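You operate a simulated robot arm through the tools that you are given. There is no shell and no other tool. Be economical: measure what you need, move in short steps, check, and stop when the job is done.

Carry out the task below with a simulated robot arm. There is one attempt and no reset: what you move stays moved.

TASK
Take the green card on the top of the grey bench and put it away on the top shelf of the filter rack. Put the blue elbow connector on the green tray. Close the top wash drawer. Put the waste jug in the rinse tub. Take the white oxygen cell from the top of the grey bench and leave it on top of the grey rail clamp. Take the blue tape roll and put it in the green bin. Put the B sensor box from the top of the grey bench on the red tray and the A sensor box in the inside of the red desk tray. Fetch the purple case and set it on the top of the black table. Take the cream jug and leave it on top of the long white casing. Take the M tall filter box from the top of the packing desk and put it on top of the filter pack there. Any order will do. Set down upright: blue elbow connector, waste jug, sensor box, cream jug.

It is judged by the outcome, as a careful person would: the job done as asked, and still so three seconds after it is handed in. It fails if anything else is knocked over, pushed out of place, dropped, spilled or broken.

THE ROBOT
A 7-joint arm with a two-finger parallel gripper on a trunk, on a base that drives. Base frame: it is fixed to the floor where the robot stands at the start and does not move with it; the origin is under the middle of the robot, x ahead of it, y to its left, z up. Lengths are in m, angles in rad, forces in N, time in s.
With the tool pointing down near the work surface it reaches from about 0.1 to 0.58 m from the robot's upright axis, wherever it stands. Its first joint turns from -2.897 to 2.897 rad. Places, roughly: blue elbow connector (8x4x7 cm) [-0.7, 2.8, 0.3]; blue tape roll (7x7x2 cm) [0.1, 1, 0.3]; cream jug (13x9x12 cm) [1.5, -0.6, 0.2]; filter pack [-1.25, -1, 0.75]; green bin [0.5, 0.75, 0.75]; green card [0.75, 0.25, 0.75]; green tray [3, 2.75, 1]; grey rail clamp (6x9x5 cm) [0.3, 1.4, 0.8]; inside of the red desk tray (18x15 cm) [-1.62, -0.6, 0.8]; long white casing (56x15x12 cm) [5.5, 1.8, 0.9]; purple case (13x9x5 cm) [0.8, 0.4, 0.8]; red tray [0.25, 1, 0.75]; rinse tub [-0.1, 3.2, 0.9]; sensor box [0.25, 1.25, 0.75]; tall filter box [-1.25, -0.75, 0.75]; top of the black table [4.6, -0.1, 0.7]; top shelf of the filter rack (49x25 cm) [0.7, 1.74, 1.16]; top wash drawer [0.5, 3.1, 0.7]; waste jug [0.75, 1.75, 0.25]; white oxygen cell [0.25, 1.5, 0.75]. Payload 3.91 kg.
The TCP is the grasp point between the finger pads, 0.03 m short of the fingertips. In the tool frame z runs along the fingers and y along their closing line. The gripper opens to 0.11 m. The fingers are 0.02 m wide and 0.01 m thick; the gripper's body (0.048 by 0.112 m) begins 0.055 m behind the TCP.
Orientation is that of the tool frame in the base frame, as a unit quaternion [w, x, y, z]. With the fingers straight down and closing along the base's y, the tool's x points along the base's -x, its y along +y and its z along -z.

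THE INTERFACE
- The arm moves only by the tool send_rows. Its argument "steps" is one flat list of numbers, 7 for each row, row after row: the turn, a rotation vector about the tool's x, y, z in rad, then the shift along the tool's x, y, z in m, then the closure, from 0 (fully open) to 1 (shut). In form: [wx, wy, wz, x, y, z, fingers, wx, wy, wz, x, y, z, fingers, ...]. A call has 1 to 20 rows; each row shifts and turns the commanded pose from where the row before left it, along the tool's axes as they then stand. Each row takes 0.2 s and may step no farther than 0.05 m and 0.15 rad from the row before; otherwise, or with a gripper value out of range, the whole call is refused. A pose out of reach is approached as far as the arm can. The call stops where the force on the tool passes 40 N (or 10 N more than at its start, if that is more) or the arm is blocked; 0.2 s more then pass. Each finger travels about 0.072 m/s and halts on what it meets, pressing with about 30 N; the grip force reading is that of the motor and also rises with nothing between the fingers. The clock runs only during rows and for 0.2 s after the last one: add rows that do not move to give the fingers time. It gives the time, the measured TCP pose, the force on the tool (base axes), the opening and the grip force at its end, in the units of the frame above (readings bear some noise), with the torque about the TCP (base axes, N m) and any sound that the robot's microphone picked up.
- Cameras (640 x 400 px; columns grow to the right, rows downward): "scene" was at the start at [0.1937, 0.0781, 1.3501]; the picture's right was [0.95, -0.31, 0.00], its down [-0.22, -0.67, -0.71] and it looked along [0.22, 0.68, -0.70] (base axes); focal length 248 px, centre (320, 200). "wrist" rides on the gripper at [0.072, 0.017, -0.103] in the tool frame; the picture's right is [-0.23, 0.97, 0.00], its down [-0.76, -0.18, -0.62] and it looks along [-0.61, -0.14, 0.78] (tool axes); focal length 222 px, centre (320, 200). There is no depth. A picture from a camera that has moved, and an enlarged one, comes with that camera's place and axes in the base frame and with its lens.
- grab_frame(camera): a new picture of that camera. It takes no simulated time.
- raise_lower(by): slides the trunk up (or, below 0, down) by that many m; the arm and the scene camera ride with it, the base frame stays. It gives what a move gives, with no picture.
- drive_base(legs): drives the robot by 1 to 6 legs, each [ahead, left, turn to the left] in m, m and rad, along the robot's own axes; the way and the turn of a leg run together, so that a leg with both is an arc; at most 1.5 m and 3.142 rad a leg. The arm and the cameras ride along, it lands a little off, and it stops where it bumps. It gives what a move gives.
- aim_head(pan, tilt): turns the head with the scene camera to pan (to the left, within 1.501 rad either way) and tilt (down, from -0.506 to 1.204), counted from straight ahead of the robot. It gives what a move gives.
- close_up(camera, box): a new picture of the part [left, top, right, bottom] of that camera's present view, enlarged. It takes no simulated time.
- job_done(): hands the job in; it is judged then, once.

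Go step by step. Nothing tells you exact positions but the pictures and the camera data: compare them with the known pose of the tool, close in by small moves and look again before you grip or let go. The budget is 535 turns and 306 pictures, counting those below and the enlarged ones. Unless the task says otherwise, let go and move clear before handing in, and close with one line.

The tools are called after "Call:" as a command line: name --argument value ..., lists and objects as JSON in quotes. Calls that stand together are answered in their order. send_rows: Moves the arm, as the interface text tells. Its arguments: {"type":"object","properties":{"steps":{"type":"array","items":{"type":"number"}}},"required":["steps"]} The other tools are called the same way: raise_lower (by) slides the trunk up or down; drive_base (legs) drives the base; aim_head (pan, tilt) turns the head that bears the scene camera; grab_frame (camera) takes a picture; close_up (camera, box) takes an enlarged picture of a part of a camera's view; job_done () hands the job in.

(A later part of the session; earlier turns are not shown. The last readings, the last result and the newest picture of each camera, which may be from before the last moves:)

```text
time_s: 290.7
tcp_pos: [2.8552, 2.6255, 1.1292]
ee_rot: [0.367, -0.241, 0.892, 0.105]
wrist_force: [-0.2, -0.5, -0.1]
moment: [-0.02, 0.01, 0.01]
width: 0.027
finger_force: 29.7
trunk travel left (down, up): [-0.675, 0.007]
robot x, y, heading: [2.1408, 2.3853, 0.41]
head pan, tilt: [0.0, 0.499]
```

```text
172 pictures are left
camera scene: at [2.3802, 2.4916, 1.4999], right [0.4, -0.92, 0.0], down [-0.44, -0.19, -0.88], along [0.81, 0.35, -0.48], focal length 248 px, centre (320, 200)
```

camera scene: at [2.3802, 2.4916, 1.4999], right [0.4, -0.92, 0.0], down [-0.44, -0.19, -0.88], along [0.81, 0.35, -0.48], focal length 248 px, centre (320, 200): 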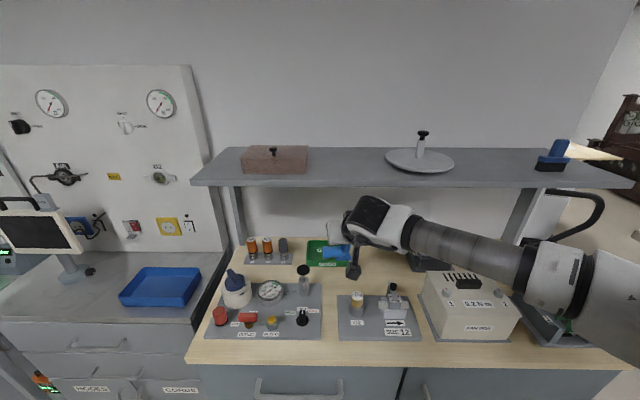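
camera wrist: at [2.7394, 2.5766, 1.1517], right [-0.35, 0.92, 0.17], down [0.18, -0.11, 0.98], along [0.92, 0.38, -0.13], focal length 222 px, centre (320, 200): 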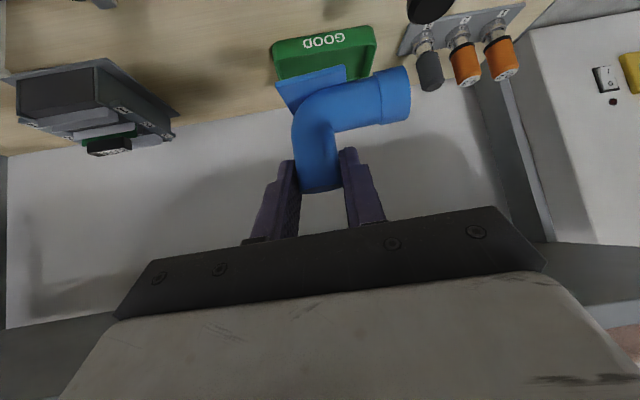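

Call:
send_rows --steps '[0, 0, 0, 0, 0, 0.025, 0.9, 0, 0, 0, 0, 0, 0.025, 0.9, 0, 0, 0, 0, 0, 0.025, 0.9, 0, 0, 0, 0, 0, 0.025, 0.9]'

Call:
grab_frame --camera "wrist"

Call:
grab_frame --camera "scene"

```text
time_s: 291.7
tcp_pos: [2.9158, 2.6622, 1.0588]
ee_rot: [0.367, -0.24, 0.892, 0.105]
wrist_force: [-0.6, 0.0, -0.7]
moment: [0.01, 0.01, 0.01]
width: 0.0268
finger_force: 30.2
trunk travel left (down, up): [-0.675, 0.007]
robot x, y, heading: [2.1447, 2.3879, 0.41]
head pan, tilt: [0.0, 0.499]
```

```text
171 pictures are left
camera wrist: at [2.8002, 2.6134, 1.0812], right [-0.35, 0.92, 0.17], down [0.18, -0.11, 0.98], along [0.92, 0.38, -0.13], focal length 222 px, centre (320, 200)
```

wrist: 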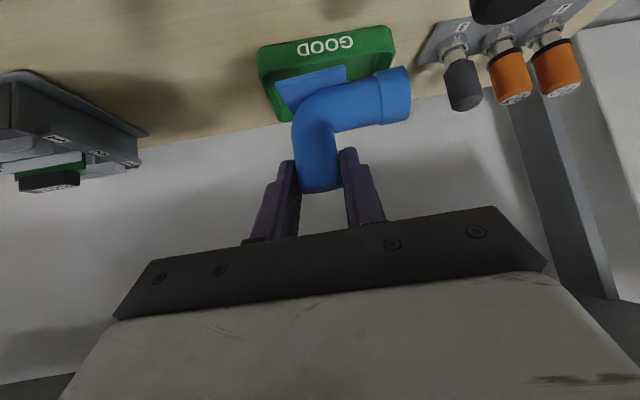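

```text
170 pictures are left
camera scene: at [2.3809, 2.4914, 1.4998], right [0.4, -0.92, 0.0], down [-0.44, -0.19, -0.88], along [0.81, 0.35, -0.48], focal length 248 px, centre (320, 200)
```

scene: 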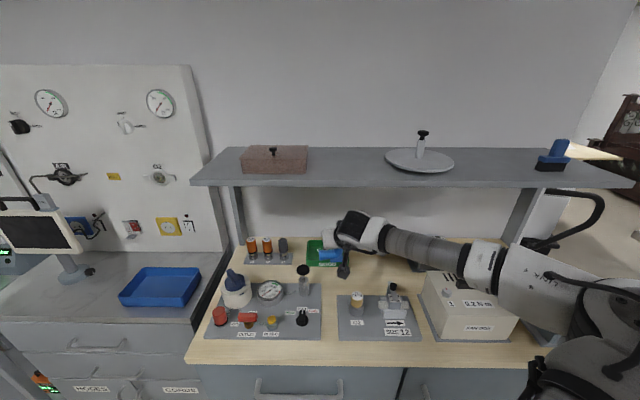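

Call:
send_rows --steps '[0, 0, 0, 0, 0, 0.02, 0.9, 0, 0, 0, 0, 0, 0.02, 0.9, 0, 0, 0, 0, 0, 0.02, 0.9]'

Call:
grab_frame --camera "wrist"

Call:
close_up --camera "scene" --box '[230, 190, 550, 390]'

```text
time_s: 292.5
tcp_pos: [2.9527, 2.6852, 1.0149]
ee_rot: [0.366, -0.241, 0.892, 0.105]
wrist_force: [0.2, -0.7, -0.5]
moment: [-0.03, -0.03, -0.01]
width: 0.0268
finger_force: 29.7
trunk travel left (down, up): [-0.675, 0.007]
robot x, y, heading: [2.1445, 2.3869, 0.406]
head pan, tilt: [0.0, 0.499]
```

```text
169 pictures are left
camera wrist: at [2.8366, 2.6359, 1.0381], right [-0.35, 0.92, 0.17], down [0.18, -0.11, 0.98], along [0.92, 0.38, -0.13], focal length 222 px, centre (320, 200)
```

wrist: 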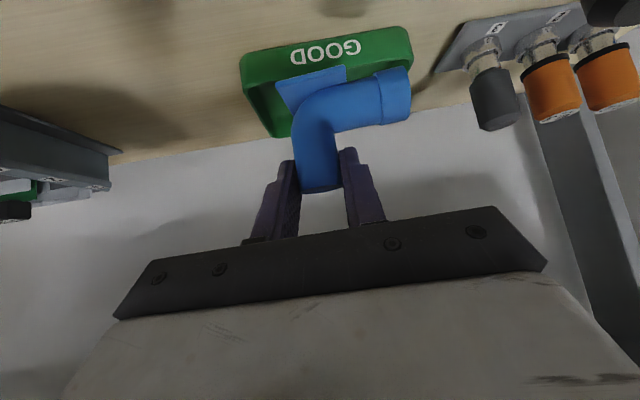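

```text
2.00 times, centred on (390, 290) of scene
camera zoom: at [2.381, 2.4915, 1.4998], right [0.4, -0.92, 0.0], down [-0.44, -0.19, -0.88], along [0.81, 0.35, -0.48], focal length 495 px, centre (180, 20)
```

zoom: 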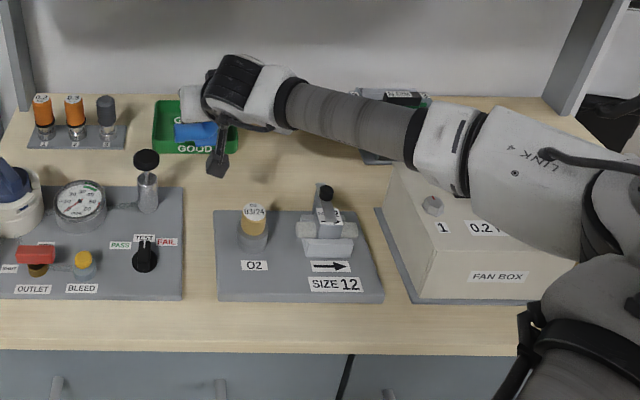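

The forearm passes near the fan box; I triangulate its clearance with a second head angle.

Call:
aim_head --pan -0.7 --tilt 0.6

Call:
grab_frame --camera "scene"

```text
time_s: 293.6
tcp_pos: [2.9522, 2.6837, 1.0166]
ee_rot: [0.368, -0.241, 0.892, 0.105]
wrist_force: [-0.5, 0.3, 0.5]
moment: [0.0, -0.03, 0.04]
width: 0.027
finger_force: 30.3
trunk travel left (down, up): [-0.675, 0.007]
robot x, y, heading: [2.1405, 2.3875, 0.412]
head pan, tilt: [-0.7, 0.6]
```

```text
167 pictures are left
camera scene: at [2.3817, 2.4297, 1.4908], right [-0.29, -0.96, 0.0], down [-0.54, 0.16, -0.83], along [0.79, -0.24, -0.56], focal length 248 px, centre (320, 200)
```

scene: 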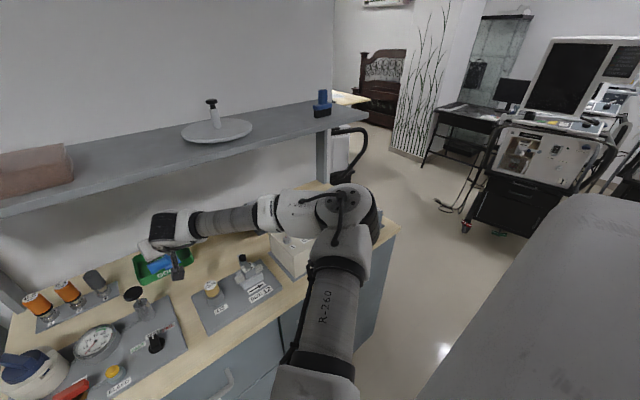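

The elbow sits low near the fan box. I'll withdraw, back the base up so the arm is straighter (elbow away from the box), and re-enter.

Call:
send_rows --steps '[0, 0, 0, 0, 0, -0.04, 0.9, 0, 0, 0, 0, 0, -0.04, 0.9, 0, 0, 0, 0, 0, -0.04, 0.9, 0, 0, 0, 0, 0, -0.04, 0.9]'

Call:
drive_base --legs '[[-0.18, 0.06, 0]]'

Call:
aim_head --pan 0.0 --tilt 0.5

```text
time_s: 294.6
tcp_pos: [2.8531, 2.6283, 1.1281]
ee_rot: [0.365, -0.242, 0.892, 0.107]
wrist_force: [-0.6, -1.1, 0.4]
moment: [0.0, -0.02, 0.03]
width: 0.027
finger_force: 30.1
trunk travel left (down, up): [-0.675, 0.007]
robot x, y, heading: [2.1375, 2.3857, 0.41]
head pan, tilt: [-0.7, 0.6]
```

```text
time_s: 296.1
tcp_pos: [2.6673, 2.6102, 1.1296]
ee_rot: [0.367, -0.241, 0.892, 0.107]
wrist_force: [-1.0, -0.6, 0.1]
moment: [-0.03, 0.05, -0.01]
width: 0.0267
finger_force: 30.3
trunk travel left (down, up): [-0.675, 0.007]
robot x, y, heading: [1.9578, 2.3702, 0.411]
head pan, tilt: [-0.7, 0.6]
```

```text
time_s: 297.2
tcp_pos: [2.6669, 2.6105, 1.1282]
ee_rot: [0.368, -0.239, 0.892, 0.106]
wrist_force: [0.3, -1.6, -0.5]
moment: [-0.01, 0.04, 0.04]
width: 0.0268
finger_force: 30.1
trunk travel left (down, up): [-0.675, 0.007]
robot x, y, heading: [1.9527, 2.3713, 0.406]
head pan, tilt: [0.0, 0.499]
```

Call:
send_rows --steps '[0, 0, 0, -0.0242, -0.0166, 0.024, 0.9, 0, 0, 0, -0.0242, -0.0166, 0.024, 0.9, 0, 0, 0, -0.0242, -0.0166, 0.024, 0.9, 0, 0, 0, -0.0242, -0.0166, 0.024, 0.9, 0, 0, 0, -0.0242, -0.0166, 0.024, 0.9]'

Call:
grab_frame --camera "scene"

```text
time_s: 298.4
tcp_pos: [2.8572, 2.6237, 1.1277]
ee_rot: [0.365, -0.241, 0.893, 0.106]
wrist_force: [-0.4, -0.6, 0.3]
moment: [0.03, 0.0, 0.01]
width: 0.0269
finger_force: 30.0
trunk travel left (down, up): [-0.675, 0.007]
robot x, y, heading: [1.9534, 2.3701, 0.41]
head pan, tilt: [0.0, 0.499]
```

```text
166 pictures are left
camera scene: at [2.1933, 2.4752, 1.4997], right [0.4, -0.92, 0.0], down [-0.44, -0.19, -0.88], along [0.81, 0.35, -0.48], focal length 248 px, centre (320, 200)
```

scene: 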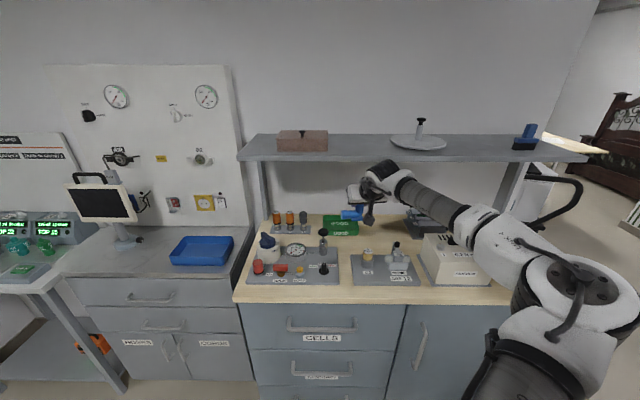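

Elbow now stays in front of the worktop. Slide in along the tool axis.

Call:
send_rows --steps '[0, 0, 0, 0, 0, 0.03, 0.9, 0, 0, 0, 0, 0, 0.03, 0.9, 0, 0, 0, 0, 0, 0.03, 0.9, 0, 0, 0, 0, 0, 0.03, 0.9, 0, 0, 0, 0, 0, 0.03, 0.9, 0, 0, 0, 0, 0, 0.015, 0.9]'

Call:
grab_frame --camera "wrist"

Call:
close_up --camera "scene" --box '[240, 150, 520, 325]'

```text
time_s: 299.8
tcp_pos: [2.9563, 2.6858, 1.0091]
ee_rot: [0.367, -0.239, 0.893, 0.106]
wrist_force: [-0.5, -0.3, -0.1]
moment: [-0.01, 0.01, 0.01]
width: 0.027
finger_force: 29.9
trunk travel left (down, up): [-0.675, 0.007]
robot x, y, heading: [1.9536, 2.3687, 0.403]
head pan, tilt: [0.0, 0.499]
```

```text
165 pictures are left
camera wrist: at [2.8397, 2.6361, 1.0327], right [-0.35, 0.92, 0.17], down [0.18, -0.11, 0.98], along [0.92, 0.38, -0.13], focal length 222 px, centre (320, 200)
```

wrist: 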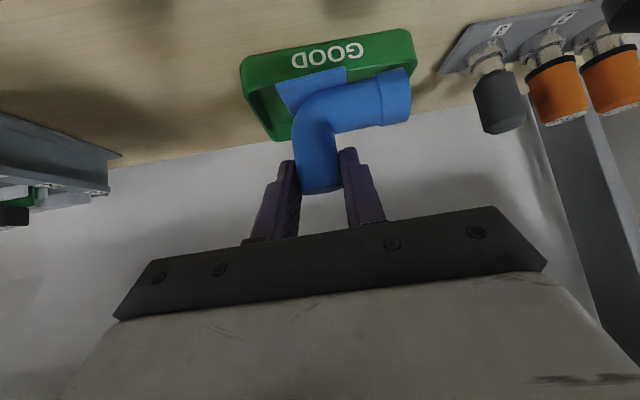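

```text
2.29 times, centred on (380, 238) of scene
camera zoom: at [2.1926, 2.475, 1.4999], right [0.4, -0.92, 0.0], down [-0.44, -0.19, -0.88], along [0.81, 0.35, -0.48], focal length 566 px, centre (183, 114)
```

zoom: 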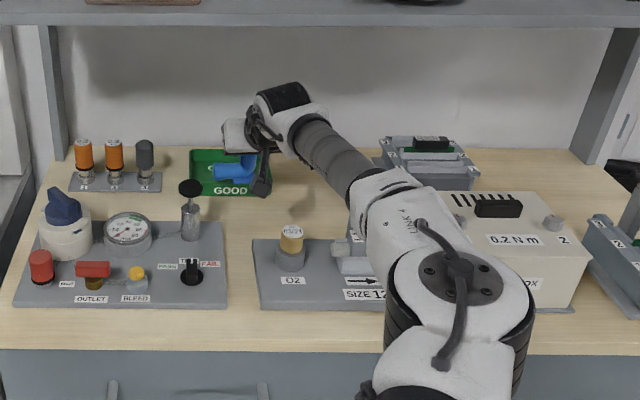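

Call:
send_rows --steps '[0, 0, 0, 0, 0, 0.015, 0.9, 0, 0, 0, 0, 0, 0.012, 0.9, 0, 0, 0, 0, 0, 0, 0.9]'

Call:
grab_frame --camera "wrist"

```text
time_s: 300.6
tcp_pos: [2.9733, 2.6957, 0.9912]
ee_rot: [0.367, -0.239, 0.893, 0.106]
wrist_force: [0.0, 0.3, -0.1]
moment: [0.01, 0.03, 0.0]
width: 0.027
finger_force: 29.6
trunk travel left (down, up): [-0.675, 0.007]
robot x, y, heading: [1.9573, 2.3712, 0.406]
head pan, tilt: [0.0, 0.499]
```

```text
163 pictures are left
camera wrist: at [2.8557, 2.6465, 1.0146], right [-0.35, 0.92, 0.17], down [0.18, -0.11, 0.98], along [0.92, 0.38, -0.13], focal length 222 px, centre (320, 200)
```

wrist: 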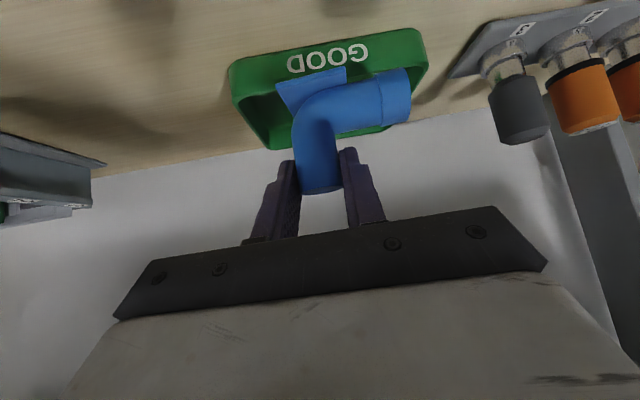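

Call:
send_rows --steps '[0, 0, 0, 0.0035, 0, 0.0035, 0.9, 0, 0, 0, 0.0035, 0, 0.0035, 0.9]'

Call:
send_rows --steps '[0, 0, 0, 0.0035, 0, 0.0035, 0.9]'

```text
time_s: 301.2
tcp_pos: [2.9719, 2.6959, 0.9822]
ee_rot: [0.367, -0.239, 0.893, 0.105]
wrist_force: [0.0, 0.8, -0.4]
moment: [-0.01, 0.03, 0.04]
width: 0.027
finger_force: 29.9
trunk travel left (down, up): [-0.675, 0.007]
robot x, y, heading: [1.9553, 2.3725, 0.409]
head pan, tilt: [0.0, 0.499]
```

```text
time_s: 301.6
tcp_pos: [2.9717, 2.6959, 0.9769]
ee_rot: [0.367, -0.24, 0.892, 0.107]
wrist_force: [1.1, -0.6, -0.4]
moment: [-0.02, -0.01, -0.01]
width: 0.027
finger_force: 30.5
trunk travel left (down, up): [-0.675, 0.007]
robot x, y, heading: [1.9568, 2.3687, 0.406]
head pan, tilt: [0.0, 0.499]
```

Call:
send_rows --steps '[0, 0, 0, 0.0035, 0, 0.0035, 0.9]'

Call:
grab_frame --camera "wrist"

```text
time_s: 302.0
tcp_pos: [2.972, 2.6956, 0.9727]
ee_rot: [0.368, -0.24, 0.892, 0.106]
wrist_force: [-0.2, -0.3, 4.2]
moment: [0.01, -0.14, 0.0]
width: 0.0271
finger_force: 29.4
trunk travel left (down, up): [-0.675, 0.007]
robot x, y, heading: [1.9549, 2.3717, 0.407]
head pan, tilt: [0.0, 0.499]
```

```text
162 pictures are left
camera wrist: at [2.8554, 2.6461, 0.9966], right [-0.35, 0.92, 0.17], down [0.18, -0.12, 0.98], along [0.92, 0.38, -0.12], focal length 222 px, centre (320, 200)
```

wrist: 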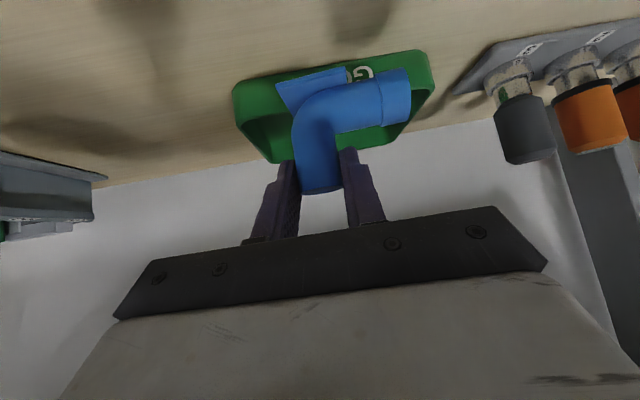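

Call:
close_up --camera "wrist" --box '[220, 30, 460, 180]'

Call:
close_up --camera "scene" --box '[300, 180, 420, 255]'

```text
2.67 times, centred on (340, 105) of wrist
camera zoom: at [2.8554, 2.6461, 0.9966], right [-0.35, 0.92, 0.17], down [0.18, -0.12, 0.98], along [0.92, 0.38, -0.12], focal length 592 px, centre (267, 453)
```

zoom: 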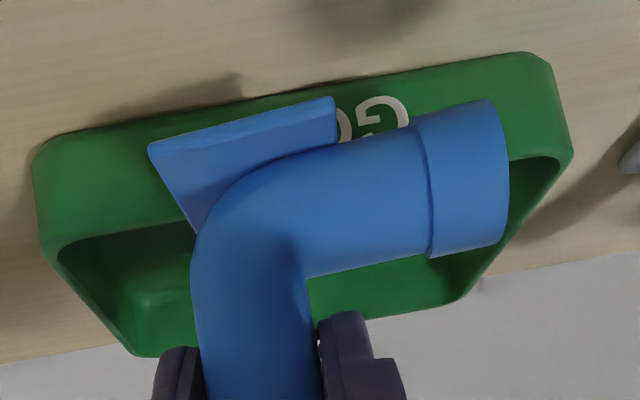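

```text
5.33 times, centred on (360, 218) of scene
camera zoom: at [2.1919, 2.4747, 1.5002], right [0.4, -0.92, 0.0], down [-0.44, -0.19, -0.88], along [0.81, 0.35, -0.48], focal length 1321 px, centre (107, 107)
```

zoom: 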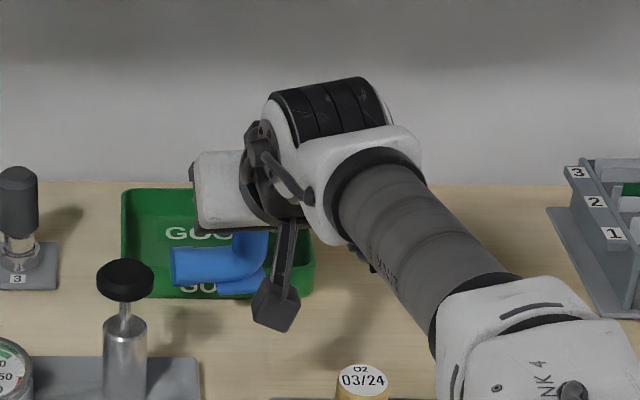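

The base was on the tray's front rim (rim ≈0.903). Lift 3 cm and move 6.5 cm further in.

Call:
send_rows --steps '[0, 0, 0, -0.0212, 0, -0.0212, 0.9, 0, 0, 0, -0.023, -0.004, 0.023, 0.9, 0, 0, 0, -0.023, -0.004, 0.023, 0.9, 0, 0, 0, 0, 0, 0, 0.9]'

Call:
close_up --camera "wrist" --box '[220, 30, 460, 180]'

Call:
close_up --camera "scene" --box '[300, 130, 480, 255]'

```text
time_s: 303.0
tcp_pos: [2.9725, 2.6947, 1.0027]
ee_rot: [0.367, -0.239, 0.893, 0.106]
wrist_force: [-0.4, 0.8, -0.3]
moment: [-0.03, 0.0, 0.01]
width: 0.027
finger_force: 30.1
out of reach, approached as far as the arm can: row 2, 3
trunk travel left (down, up): [-0.675, 0.007]
robot x, y, heading: [1.9564, 2.3699, 0.408]
head pan, tilt: [0.0, 0.499]
```

```text
2.67 times, centred on (340, 105) of wrist
camera zoom: at [2.8562, 2.6458, 1.0251], right [-0.35, 0.92, 0.17], down [0.18, -0.11, 0.98], along [0.92, 0.38, -0.13], focal length 592 px, centre (267, 453)
```

zoom: 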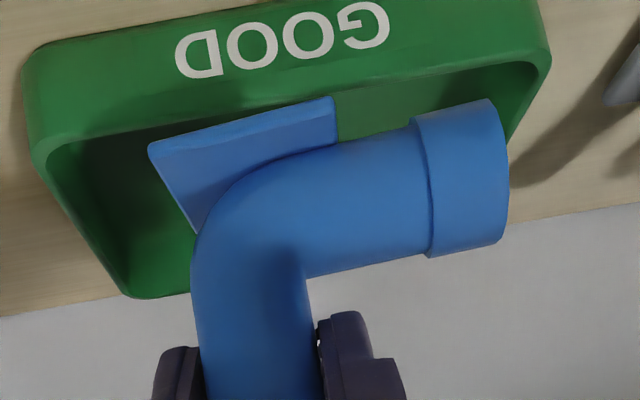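

```text
3.20 times, centred on (390, 192) of scene
camera zoom: at [2.1927, 2.4749, 1.4999], right [0.4, -0.92, 0.0], down [-0.44, -0.19, -0.88], along [0.81, 0.35, -0.48], focal length 792 px, centre (96, 224)
```

zoom: 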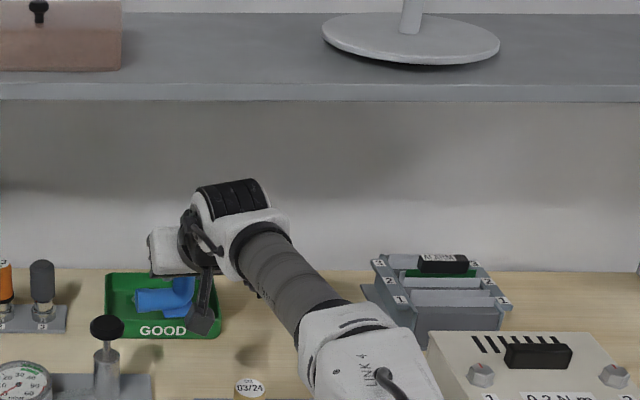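

Out of arm reach; the base moves forward 6.5 cm instead.

Call:
drive_base --legs '[[0.065, 0, 0]]'

Call:
close_up --camera "wrist" --box '[220, 30, 460, 180]'

Call:
close_up --camera "scene" --box '[300, 150, 460, 265]'

```text
time_s: 304.0
tcp_pos: [3.0323, 2.7201, 1.0018]
ee_rot: [0.366, -0.239, 0.893, 0.106]
wrist_force: [-0.1, 0.1, -0.4]
moment: [0.0, -0.04, 0.0]
width: 0.027
finger_force: 30.0
trunk travel left (down, up): [-0.675, 0.007]
robot x, y, heading: [2.0144, 2.3926, 0.411]
head pan, tilt: [0.0, 0.499]
```

```text
2.67 times, centred on (340, 105) of wrist
camera zoom: at [2.9162, 2.6717, 1.0242], right [-0.35, 0.92, 0.17], down [0.18, -0.11, 0.98], along [0.92, 0.38, -0.13], focal length 592 px, centre (267, 453)
```

zoom: 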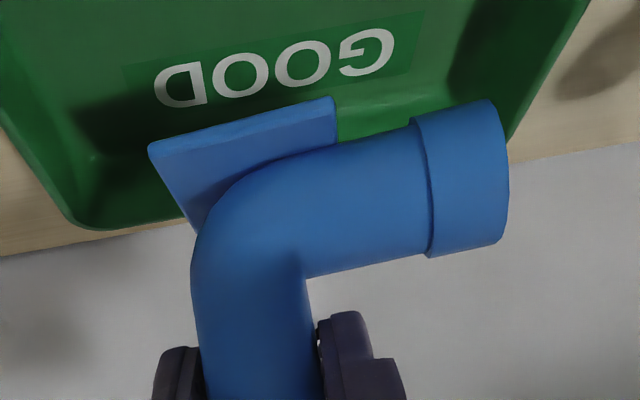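

```text
3.48 times, centred on (380, 208) of scene
camera zoom: at [2.2531, 2.5011, 1.4996], right [0.4, -0.92, 0.0], down [-0.44, -0.19, -0.88], along [0.81, 0.35, -0.48], focal length 861 px, centre (111, 174)
```

zoom: 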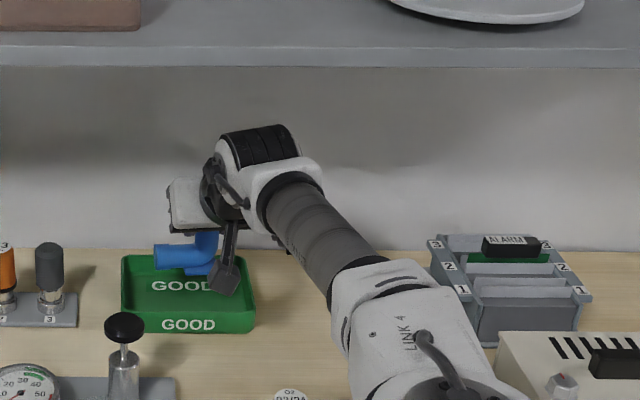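

Well centred over the tray now. Descend.

Call:
send_rows --steps '[0, 0, 0, 0.0085, 0, 0.0085, 0.9, 0, 0, 0, 0.0085, 0, 0.0085, 0.9, 0, 0, 0, 0.0057, 0, 0.0057, 0.9, 0, 0, 0, 0, 0, 0, 0.9]'

Call:
send_rows --steps '[0, 0, 0, 0.0035, 0, 0.0035, 0.9, 0, 0, 0, 0.0035, 0, 0.0035, 0.9]'

```text
time_s: 305.0
tcp_pos: [3.032, 2.7209, 0.9701]
ee_rot: [0.367, -0.24, 0.892, 0.106]
wrist_force: [0.3, -0.2, 0.2]
moment: [-0.01, 0.01, 0.03]
width: 0.027
finger_force: 29.9
trunk travel left (down, up): [-0.675, 0.007]
robot x, y, heading: [2.0096, 2.3952, 0.402]
head pan, tilt: [0.0, 0.499]
```

```text
time_s: 305.6
tcp_pos: [3.0313, 2.7205, 0.9607]
ee_rot: [0.367, -0.24, 0.892, 0.107]
wrist_force: [0.2, 0.2, -1.2]
moment: [0.05, -0.01, 0.03]
width: 0.027
finger_force: 29.8
trunk travel left (down, up): [-0.675, 0.007]
robot x, y, heading: [2.0155, 2.3975, 0.409]
head pan, tilt: [0.0, 0.499]
```

Call:
send_rows --steps '[0, 0, 0, 0.0035, 0, 0.0035, 0.9, 0, 0, 0, 0.0035, 0, 0.0035, 0.9]'

```text
time_s: 306.2
tcp_pos: [3.0322, 2.7209, 0.9502]
ee_rot: [0.367, -0.239, 0.893, 0.105]
wrist_force: [0.4, -0.3, -0.1]
moment: [-0.03, -0.03, 0.02]
width: 0.0269
finger_force: 29.9
trunk travel left (down, up): [-0.675, 0.007]
robot x, y, heading: [2.0158, 2.3958, 0.403]
head pan, tilt: [0.0, 0.499]
```

Call:
send_rows --steps '[0, 0, 0, 0.0035, 0, 0.0035, 0.9]'

Call:
send_rows --steps '[0, 0, 0, 0.0028, 0, 0.0028, 0.9]'

```text
time_s: 306.6
tcp_pos: [3.0311, 2.7199, 0.9469]
ee_rot: [0.368, -0.238, 0.893, 0.106]
wrist_force: [-0.1, 0.3, 2.9]
moment: [-0.03, -0.08, 0.01]
width: 0.027
finger_force: 29.9
trunk travel left (down, up): [-0.675, 0.007]
robot x, y, heading: [2.0158, 2.3933, 0.41]
head pan, tilt: [0.0, 0.499]
```

```text
time_s: 307.0
tcp_pos: [3.0321, 2.7206, 0.9457]
ee_rot: [0.371, -0.238, 0.892, 0.105]
wrist_force: [1.4, -0.1, 13.3]
moment: [0.01, -0.4, 0.0]
width: 0.0269
finger_force: 30.2
trunk travel left (down, up): [-0.675, 0.007]
robot x, y, heading: [2.0142, 2.3969, 0.408]
head pan, tilt: [0.0, 0.499]
```

Contact with the tray floor. Release and withdraw along the tool axis.

Call:
send_rows --steps '[0, 0, 0, -0.0014, 0, -0.0014, 0.9, 0, 0, 0, 0, 0, 0, 0.6, 0, 0, 0, 0, 0, 0, 0.4, 0, 0, 0, 0, 0, 0, 0.4, 0, 0, 0, 0, 0, 0, 0.4, 0, 0, 0, 0, 0, -0.02, 0.4, 0, 0, 0, 0, 0, -0.035, 0.4, 0, 0, 0, 0, 0, -0.04, 0.4, 0, 0, 0, 0, 0, -0.045, 0.4, 0, 0, 0, 0, 0, -0.045, 0.4]'

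Call:
close_up --camera "scene" --box '[280, 150, 480, 275]'

Call:
grab_frame --camera "wrist"

```text
time_s: 309.2
tcp_pos: [2.9187, 2.6511, 1.0757]
ee_rot: [0.367, -0.239, 0.893, 0.106]
wrist_force: [0.5, 0.7, -0.8]
moment: [-0.01, 0.01, -0.01]
width: 0.0658
finger_force: 0.1
trunk travel left (down, up): [-0.675, 0.007]
robot x, y, heading: [2.0145, 2.3967, 0.412]
head pan, tilt: [0.0, 0.499]
```

```text
3.20 times, centred on (380, 212) of scene
camera zoom: at [2.251, 2.5001, 1.5001], right [0.4, -0.92, 0.0], down [-0.44, -0.19, -0.88], along [0.81, 0.35, -0.48], focal length 792 px, centre (128, 160)
```

zoom: 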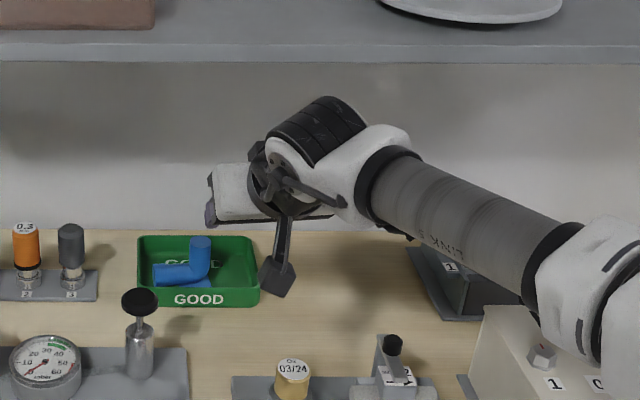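

```text
154 pictures are left
camera wrist: at [2.802, 2.603, 1.0981], right [-0.35, 0.92, 0.17], down [0.18, -0.11, 0.98], along [0.92, 0.38, -0.13], focal length 222 px, centre (320, 200)
```

wrist: 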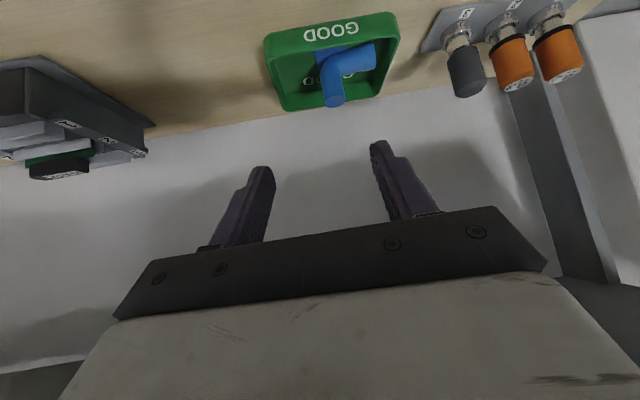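

Elbow connector placed upright in the green tray. Next, the bench's left half. Retract the arm to a compact vertical pose and drive back through the aisle to the bench front.

Call:
send_rows --steps '[0, 0, 0, 0.031, 0.005, -0.031, 0, 0, 0, 0, 0.031, 0.005, -0.031, 0, 0, 0, 0, 0.031, 0.005, -0.031, 0, 0, 0, 0, 0.031, 0.005, -0.031, 0, 0, 0, 0, 0.031, 0.005, -0.031, 0, 0, 0, 0, 0.031, 0.005, -0.031, 0, 0, 0, 0, 0.031, 0.005, -0.031, 0, 0, 0, 0, 0.031, 0.005, -0.031, 0, 0, 0.131, 0, 0, 0, 0, 0, 0, 0.131, 0, 0, 0, 0, 0, 0, 0.131, 0, 0, 0, 0, 0, 0, 0.131, 0, 0, 0, 0, 0, 0, 0.131, 0, 0, 0, 0, 0, 0, 0.131, 0, 0, 0, 0, 0, 0, 0, 0.13, 0, 0, 0, 0]'

Call:
drive_base --legs '[[-0.9, 0, 0], [0, 0.75, 0], [-1.5, 0, 0], [-0.42, 0, 0], [0, -0.9, 0]]'

Call:
aim_head --pan 0.2 --tilt 0.8

Call:
grab_frame --camera "scene"

```text
time_s: 312.4
tcp_pos: [2.6165, 2.5056, 1.0817]
ee_rot: [-0.004, -0.198, 0.98, 0.004]
wrist_force: [-0.7, -0.2, 0.8]
moment: [0.01, 0.01, 0.03]
width: 0.1102
finger_force: 0.0
out of reach, approached as far as the arm can: row 8
trunk travel left (down, up): [-0.675, 0.007]
robot x, y, heading: [2.0166, 2.3958, 0.411]
head pan, tilt: [0.0, 0.499]
```

```text
time_s: 316.7
tcp_pos: [1.8356, 2.1671, 1.0807]
ee_rot: [-0.003, -0.198, 0.98, 0.006]
wrist_force: [0.8, -0.1, 0.1]
moment: [-0.05, 0.04, 0.01]
width: 0.1099
finger_force: 0.1
trunk travel left (down, up): [-0.675, 0.007]
robot x, y, heading: [1.2333, 2.055, 0.409]
head pan, tilt: [0.0, 0.499]
stopped in leg 1: the robot was blocked; the commanded pose is now the measured one
```

```text
time_s: 317.5
tcp_pos: [1.8351, 2.1669, 1.0816]
ee_rot: [-0.004, -0.199, 0.98, 0.005]
wrist_force: [-0.4, -0.1, -0.3]
moment: [-0.01, 0.01, -0.02]
width: 0.11
finger_force: 0.2
trunk travel left (down, up): [-0.675, 0.007]
robot x, y, heading: [1.232, 2.0572, 0.406]
head pan, tilt: [0.201, 0.799]
```

```text
153 pictures are left
camera scene: at [1.4529, 2.1716, 1.474], right [0.57, -0.82, 0.0], down [-0.59, -0.41, -0.7], along [0.57, 0.4, -0.72], focal length 248 px, centre (320, 200)
```

scene: 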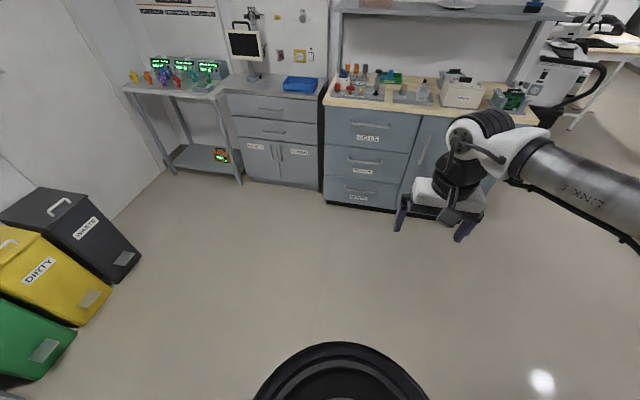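

My back touched the rack's end; I pull away, move left and check the rack.

Call:
drive_base --legs '[[0.12, 0, 0], [0, 0.75, 0], [-1.5, 0, 0], [-0.6, 0, 0]]'

Call:
aim_head --pan -0.3 --tilt 0.4

Call:
grab_frame --camera "scene"

```text
time_s: 334.6
tcp_pos: [-0.2696, 2.0599, 1.0813]
ee_rot: [-0.003, -0.203, 0.979, 0.006]
wrist_force: [-0.1, 0.0, -0.8]
moment: [0.0, -0.02, 0.01]
width: 0.11
finger_force: 0.1
trunk travel left (down, up): [-0.675, 0.007]
robot x, y, heading: [-0.8739, 1.9505, 0.415]
head pan, tilt: [0.201, 0.799]
```

```text
time_s: 335.6
tcp_pos: [-0.2689, 2.06, 1.0809]
ee_rot: [-0.004, -0.202, 0.979, 0.005]
wrist_force: [0.4, 0.3, 0.2]
moment: [-0.01, -0.02, -0.02]
width: 0.11
finger_force: 0.1
trunk travel left (down, up): [-0.675, 0.007]
robot x, y, heading: [-0.8713, 1.946, 0.415]
head pan, tilt: [-0.3, 0.4]
```

```text
152 pictures are left
camera scene: at [-0.6247, 2.027, 1.509], right [0.12, -0.99, 0.0], down [-0.39, -0.05, -0.92], along [0.91, 0.11, -0.39], focal length 248 px, centre (320, 200)
```

scene: 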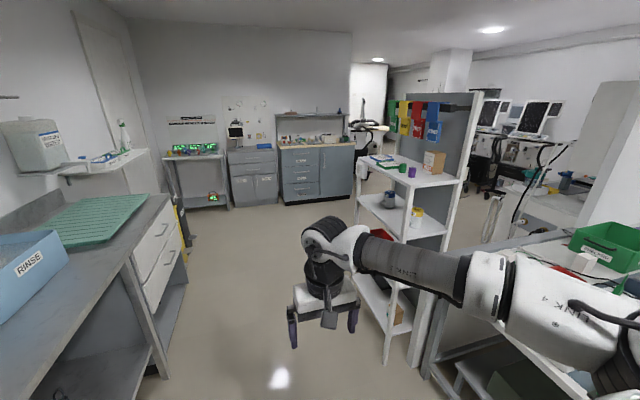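

Call:
drive_base --legs '[[-0.3, 0, 0], [0, -1.05, 0]]'

Call:
aim_head --pan 0.1 --tilt 0.65

Call:
grab_frame --camera "scene"

```text
time_s: 345.7
tcp_pos: [-0.1177, 0.9757, 1.0813]
ee_rot: [-0.003, -0.202, 0.979, 0.005]
wrist_force: [-0.3, 0.2, 0.6]
moment: [-0.01, -0.06, 0.0]
width: 0.1099
finger_force: 0.1
trunk travel left (down, up): [-0.675, 0.007]
robot x, y, heading: [-0.7181, 0.8621, 0.421]
head pan, tilt: [-0.3, 0.4]
```

```text
time_s: 346.6
tcp_pos: [-0.1178, 0.9748, 1.0807]
ee_rot: [-0.004, -0.203, 0.979, 0.006]
wrist_force: [0.7, 0.7, 0.1]
moment: [0.02, -0.01, 0.02]
width: 0.1098
finger_force: 0.1
trunk travel left (down, up): [-0.675, 0.007]
robot x, y, heading: [-0.7186, 0.8603, 0.413]
head pan, tilt: [0.099, 0.649]
```

```text
151 pictures are left
camera scene: at [-0.4888, 0.9722, 1.4866], right [0.49, -0.87, 0.0], down [-0.53, -0.3, -0.8], along [0.69, 0.39, -0.6], focal length 248 px, centre (320, 200)
```

scene: 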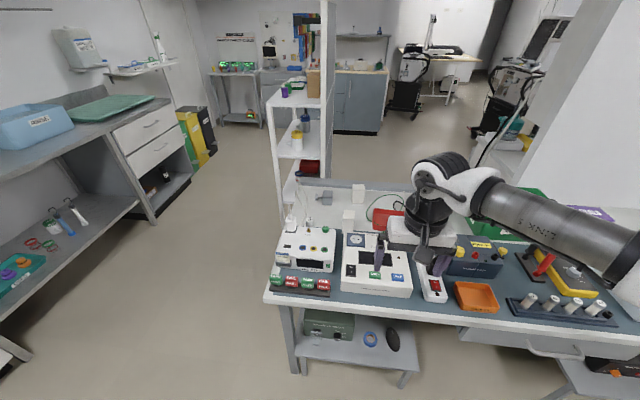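

Call:
close_up --camera "scene" --box '[260, 170, 500, 320]'

```text
2.67 times, centred on (380, 245) of scene
camera zoom: at [-0.4888, 0.9722, 1.4866], right [0.49, -0.87, 0.0], down [-0.53, -0.3, -0.8], along [0.69, 0.39, -0.6], focal length 660 px, centre (160, 80)
```

zoom: 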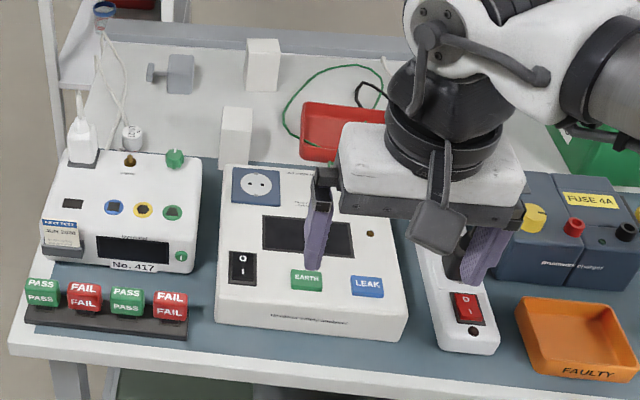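

Two white boxes (sensor boxes), the grey rail clamp at ≈(0.33,1.40). I get closer and look down with the wrist camera.

Call:
drive_base --legs '[[0.28, 0.08, 0]]'

Call:
send_rows --steps '[0, 0, 0, 0, 0.04, 0, 0, 0, 0, 0, 0, 0.04, 0, 0, 0, 0, 0, 0, 0.04, 0, 0, 0, 0, 0, 0, 0.04, 0, 0]'

Call:
grab_frame --camera "wrist"

Call:
grab_frame --camera "scene"

```text
time_s: 348.6
tcp_pos: [0.1091, 1.16, 1.0799]
ee_rot: [-0.004, -0.201, 0.979, 0.005]
wrist_force: [1.0, 0.6, -1.1]
moment: [-0.01, 0.01, -0.02]
width: 0.1103
finger_force: 0.1
trunk travel left (down, up): [-0.675, 0.007]
robot x, y, heading: [-0.4936, 1.0448, 0.413]
head pan, tilt: [0.099, 0.649]
```

```text
time_s: 349.6
tcp_pos: [0.0443, 1.3093, 1.0824]
ee_rot: [-0.004, -0.202, 0.979, 0.006]
wrist_force: [0.6, -0.9, 0.6]
moment: [-0.01, -0.01, 0.05]
width: 0.1101
finger_force: 0.0
trunk travel left (down, up): [-0.675, 0.007]
robot x, y, heading: [-0.4931, 1.0476, 0.413]
head pan, tilt: [0.099, 0.649]
```

```text
149 pictures are left
camera wrist: at [-0.0287, 1.2942, 1.1875], right [-0.18, 0.98, 0.01], down [0.78, 0.13, 0.62], along [0.61, 0.12, -0.79], focal length 222 px, centre (320, 200)
```

wrist: 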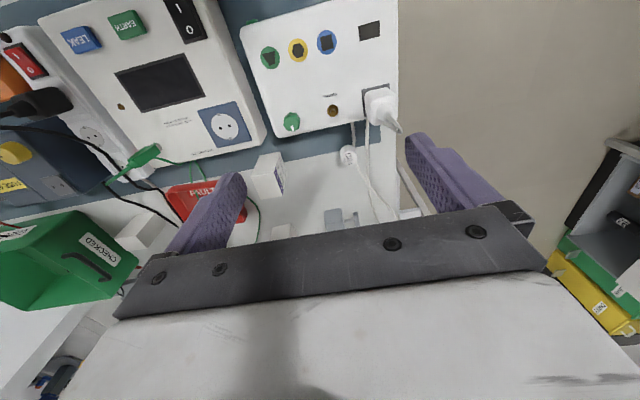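

```text
148 pictures are left
camera scene: at [-0.2635, 1.1594, 1.4865], right [0.49, -0.87, 0.0], down [-0.53, -0.3, -0.8], along [0.69, 0.39, -0.6], focal length 248 px, centre (320, 200)
```

scene: 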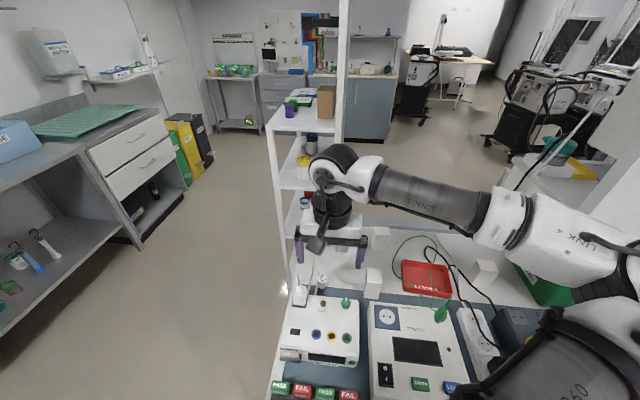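

Call:
send_rows --steps '[0, 0, 0, -0.045, 0, 0, 0, 0, 0, 0, -0.045, 0, 0, 0, 0, 0, 0, -0.045, 0, 0, 0, 0, 0, 0, -0.045, 0, 0, 0]'

Call:
close_up --camera "wrist" --box '[120, 0, 440, 200]'

Call:
close_up --camera "scene" --box '[260, 190, 520, 353]'

```text
time_s: 350.6
tcp_pos: [0.2107, 1.3787, 1.0816]
ee_rot: [-0.003, -0.202, 0.979, 0.006]
wrist_force: [0.7, 0.3, -0.1]
moment: [0.02, 0.03, 0.03]
width: 0.1099
finger_force: 0.0
trunk travel left (down, up): [-0.675, 0.007]
robot x, y, heading: [-0.492, 1.0486, 0.418]
head pan, tilt: [0.099, 0.649]
```

```text
2.00 times, centred on (280, 100) of wrist
camera zoom: at [0.1378, 1.3644, 1.1859], right [-0.18, 0.98, 0.01], down [0.78, 0.13, 0.62], along [0.61, 0.12, -0.79], focal length 444 px, centre (400, 400)
```

zoom: 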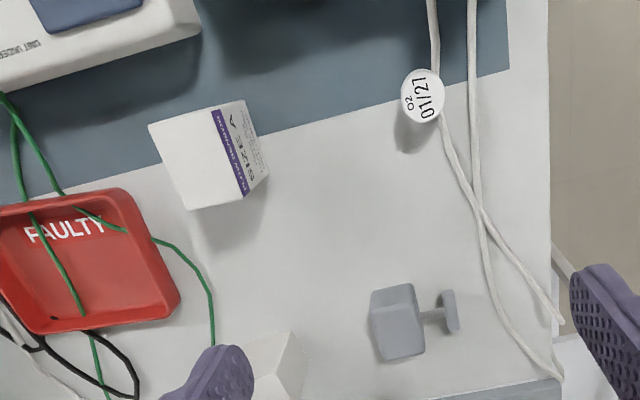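

```text
2.45 times, centred on (390, 272) of scene
camera zoom: at [-0.2632, 1.1591, 1.4864], right [0.49, -0.87, 0.0], down [-0.53, -0.3, -0.8], along [0.69, 0.39, -0.6], focal length 608 px, centre (148, 24)
```

zoom: 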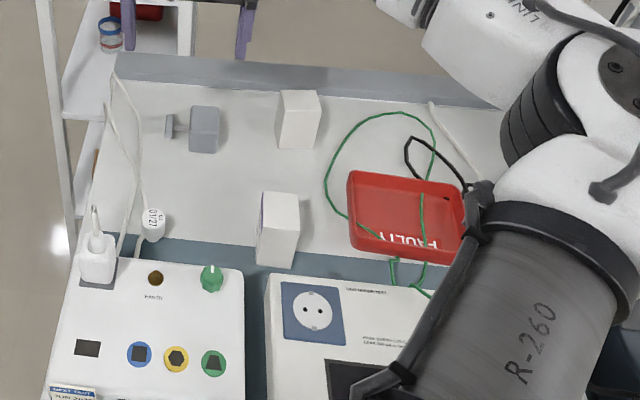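

The O2 cell (01/27) is at ≈(0.16,1.39) beside white cables; clamp at (0.33,1.40). Lower the tool for a closer look.

Call:
raise_lower --by -0.16

Call:
close_up --camera "wrist" --box '[180, 0, 500, 200]'

Call:
close_up --camera "scene" --box '[240, 170, 440, 295]'

```text
time_s: 352.4
tcp_pos: [0.2102, 1.3794, 0.9222]
ee_rot: [-0.004, -0.202, 0.979, 0.006]
wrist_force: [0.9, 0.5, 0.1]
moment: [0.03, 0.0, -0.01]
width: 0.1101
finger_force: 0.0
trunk travel left (down, up): [-0.515, 0.167]
robot x, y, heading: [-0.492, 1.0459, 0.415]
head pan, tilt: [0.099, 0.649]
```

```text
2.00 times, centred on (340, 100) of wrist
camera zoom: at [0.137, 1.3638, 1.0266], right [-0.18, 0.98, 0.01], down [0.78, 0.13, 0.62], along [0.61, 0.12, -0.79], focal length 444 px, centre (280, 400)
```

zoom: 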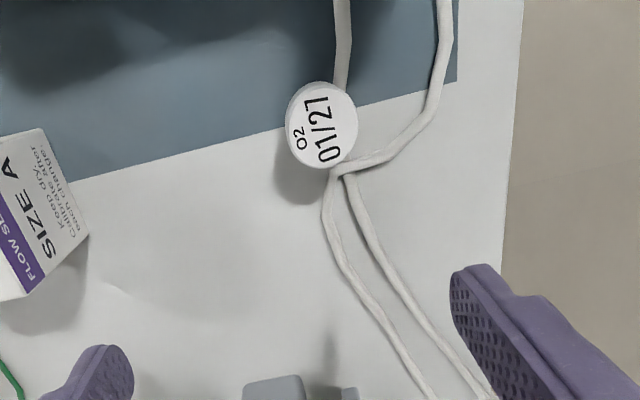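

```text
3.20 times, centred on (340, 232) of scene
camera zoom: at [-0.2638, 1.1586, 1.3266], right [0.49, -0.87, 0.0], down [-0.53, -0.3, -0.8], along [0.69, 0.39, -0.6], focal length 792 px, centre (256, 96)
```

zoom: 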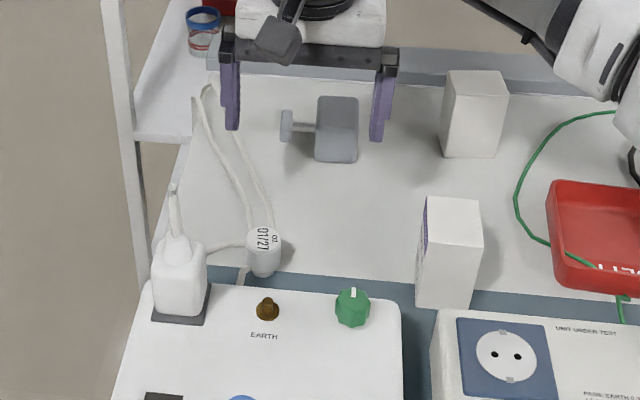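

Front box is "SIZE A". For the O2 cell I yaw the tool so the fingers avoid the cables, narrow the opening, and centre over it.

Call:
send_rows --steps '[0, 0, -0.145, 0, 0, 0, 0.55, 0, 0, -0.145, 0, 0, 0, 0.55, 0, 0, 0, 0.034, 0, 0, 0.55, 0, 0, 0, 0, 0.041, 0, 0.55, 0, 0, 0, 0, 0, 0.03, 0.55, 0, 0, 0, 0, 0, 0, 0.55]'

Call:
grab_frame --camera "wrist"

```text
time_s: 353.8
tcp_pos: [0.1575, 1.3887, 0.8919]
ee_rot: [-0.003, -0.341, 0.94, 0.006]
wrist_force: [-0.3, 0.3, -0.1]
moment: [0.03, 0.0, 0.01]
width: 0.0494
finger_force: 0.0
trunk travel left (down, up): [-0.515, 0.167]
robot x, y, heading: [-0.4962, 1.0504, 0.416]
head pan, tilt: [0.099, 0.649]
```

```text
143 pictures are left
camera wrist: at [0.091, 1.3533, 0.9967], right [-0.45, 0.89, 0.01], down [0.7, 0.35, 0.62], along [0.55, 0.29, -0.78], focal length 222 px, centre (320, 200)
```

wrist: 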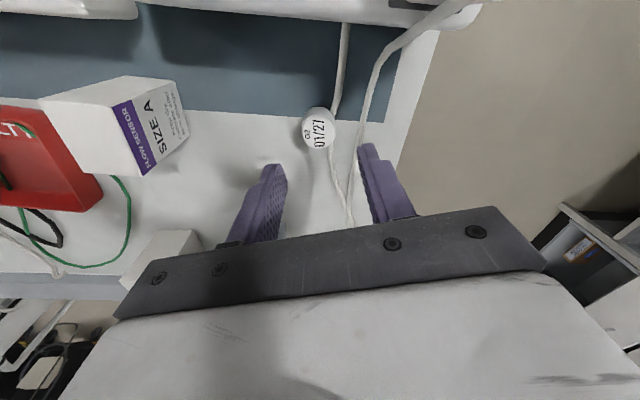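

Call:
send_rows --steps '[0, 0, 0, 0, 0, 0.03, 0.55, 0, 0, 0, 0, 0, 0.03, 0.55, 0, 0, 0, 0, 0, 0.015, 0.55]'

Call:
grab_frame --camera "wrist"

```text
time_s: 354.6
tcp_pos: [0.157, 1.3888, 0.8171]
ee_rot: [-0.001, -0.34, 0.94, 0.006]
wrist_force: [0.4, 0.7, 0.2]
moment: [0.01, 0.0, -0.01]
width: 0.0497
finger_force: 0.0
trunk travel left (down, up): [-0.515, 0.167]
robot x, y, heading: [-0.4946, 1.0444, 0.411]
head pan, tilt: [0.099, 0.649]
```

```text
142 pictures are left
camera wrist: at [0.0904, 1.3535, 0.9216], right [-0.45, 0.89, 0.01], down [0.7, 0.34, 0.62], along [0.55, 0.29, -0.78], focal length 222 px, centre (320, 200)
```

wrist: 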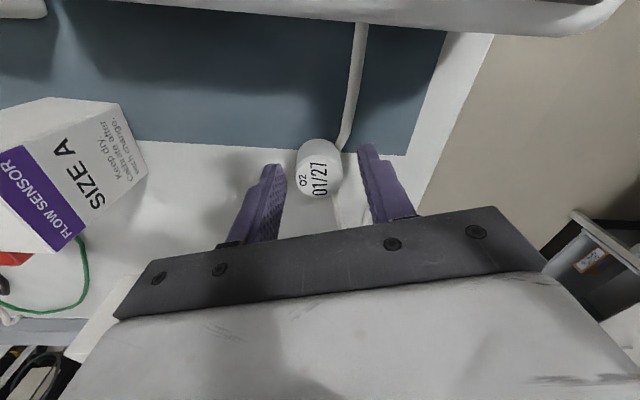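

Call:
send_rows --steps '[0, 0, 0, 0, 0, 0.012, 0.55, 0, 0, 0, 0, 0, 0, 0.75, 0, 0, 0, 0, 0, 0, 0.9, 0, 0, 0, 0, 0, 0, 0.9, 0, 0, 0, 0, 0, -0.02, 0.9, 0, 0, 0, 0, 0, -0.04, 0.9, 0, 0, 0, 0, 0, -0.04, 0.9]'

Call:
grab_frame --camera "wrist"

```text
time_s: 356.2
tcp_pos: [0.1598, 1.3869, 0.9056]
ee_rot: [-0.003, -0.341, 0.94, 0.006]
wrist_force: [0.1, 1.0, -0.6]
moment: [0.0, -0.01, -0.01]
width: 0.0302
finger_force: 30.0
trunk travel left (down, up): [-0.515, 0.167]
robot x, y, heading: [-0.4924, 1.0462, 0.415]
head pan, tilt: [0.099, 0.649]
```

```text
141 pictures are left
camera wrist: at [0.0921, 1.3531, 1.0101], right [-0.45, 0.89, 0.01], down [0.7, 0.35, 0.62], along [0.55, 0.29, -0.78], focal length 222 px, centre (320, 200)
```

wrist: 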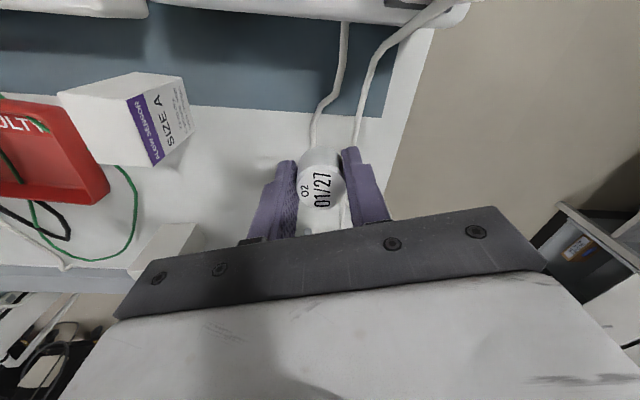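

Cell in hand. Move it above the clamp at ≈(0.348,1.404).

Call:
send_rows --steps '[0, 0, 0, 0, 0, -0.03, 0.9, 0, 0, 0, -0.0388, -0.027, 0, 0.9, 0, 0, 0, -0.0388, -0.027, 0, 0.9, 0, 0, 0, -0.0388, -0.027, 0, 0.9, 0, 0, 0, -0.0388, -0.027, 0, 0.9]'

Call:
grab_frame --camera "wrist"

Call:
close_up --camera "scene" --box '[240, 120, 440, 245]'

```text
time_s: 357.4
tcp_pos: [0.3362, 1.403, 0.9323]
ee_rot: [-0.003, -0.342, 0.94, 0.006]
wrist_force: [-0.2, -0.8, -0.9]
moment: [0.02, 0.03, 0.03]
width: 0.0301
finger_force: 29.9
out of reach, approached as far as the arm can: row 5
trunk travel left (down, up): [-0.515, 0.167]
robot x, y, heading: [-0.4933, 1.0471, 0.416]
head pan, tilt: [0.099, 0.649]
```

```text
140 pictures are left
camera wrist: at [0.2694, 1.3679, 1.0371], right [-0.45, 0.89, 0.01], down [0.7, 0.35, 0.62], along [0.55, 0.29, -0.78], focal length 222 px, centre (320, 200)
```

wrist: 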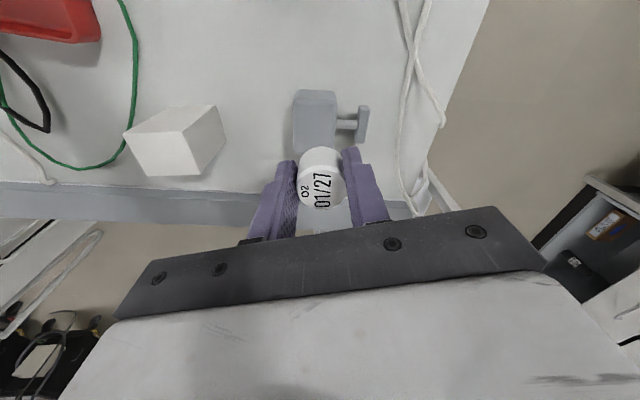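

```text
3.20 times, centred on (340, 182) of scene
camera zoom: at [-0.2637, 1.1585, 1.3266], right [0.49, -0.87, 0.0], down [-0.53, -0.3, -0.8], along [0.69, 0.39, -0.6], focal length 792 px, centre (256, 256)
```

zoom: 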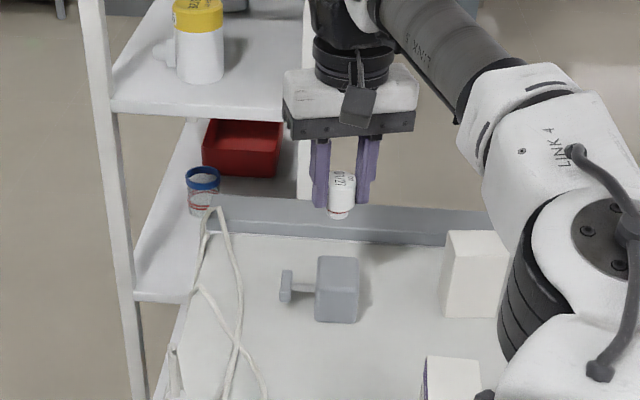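

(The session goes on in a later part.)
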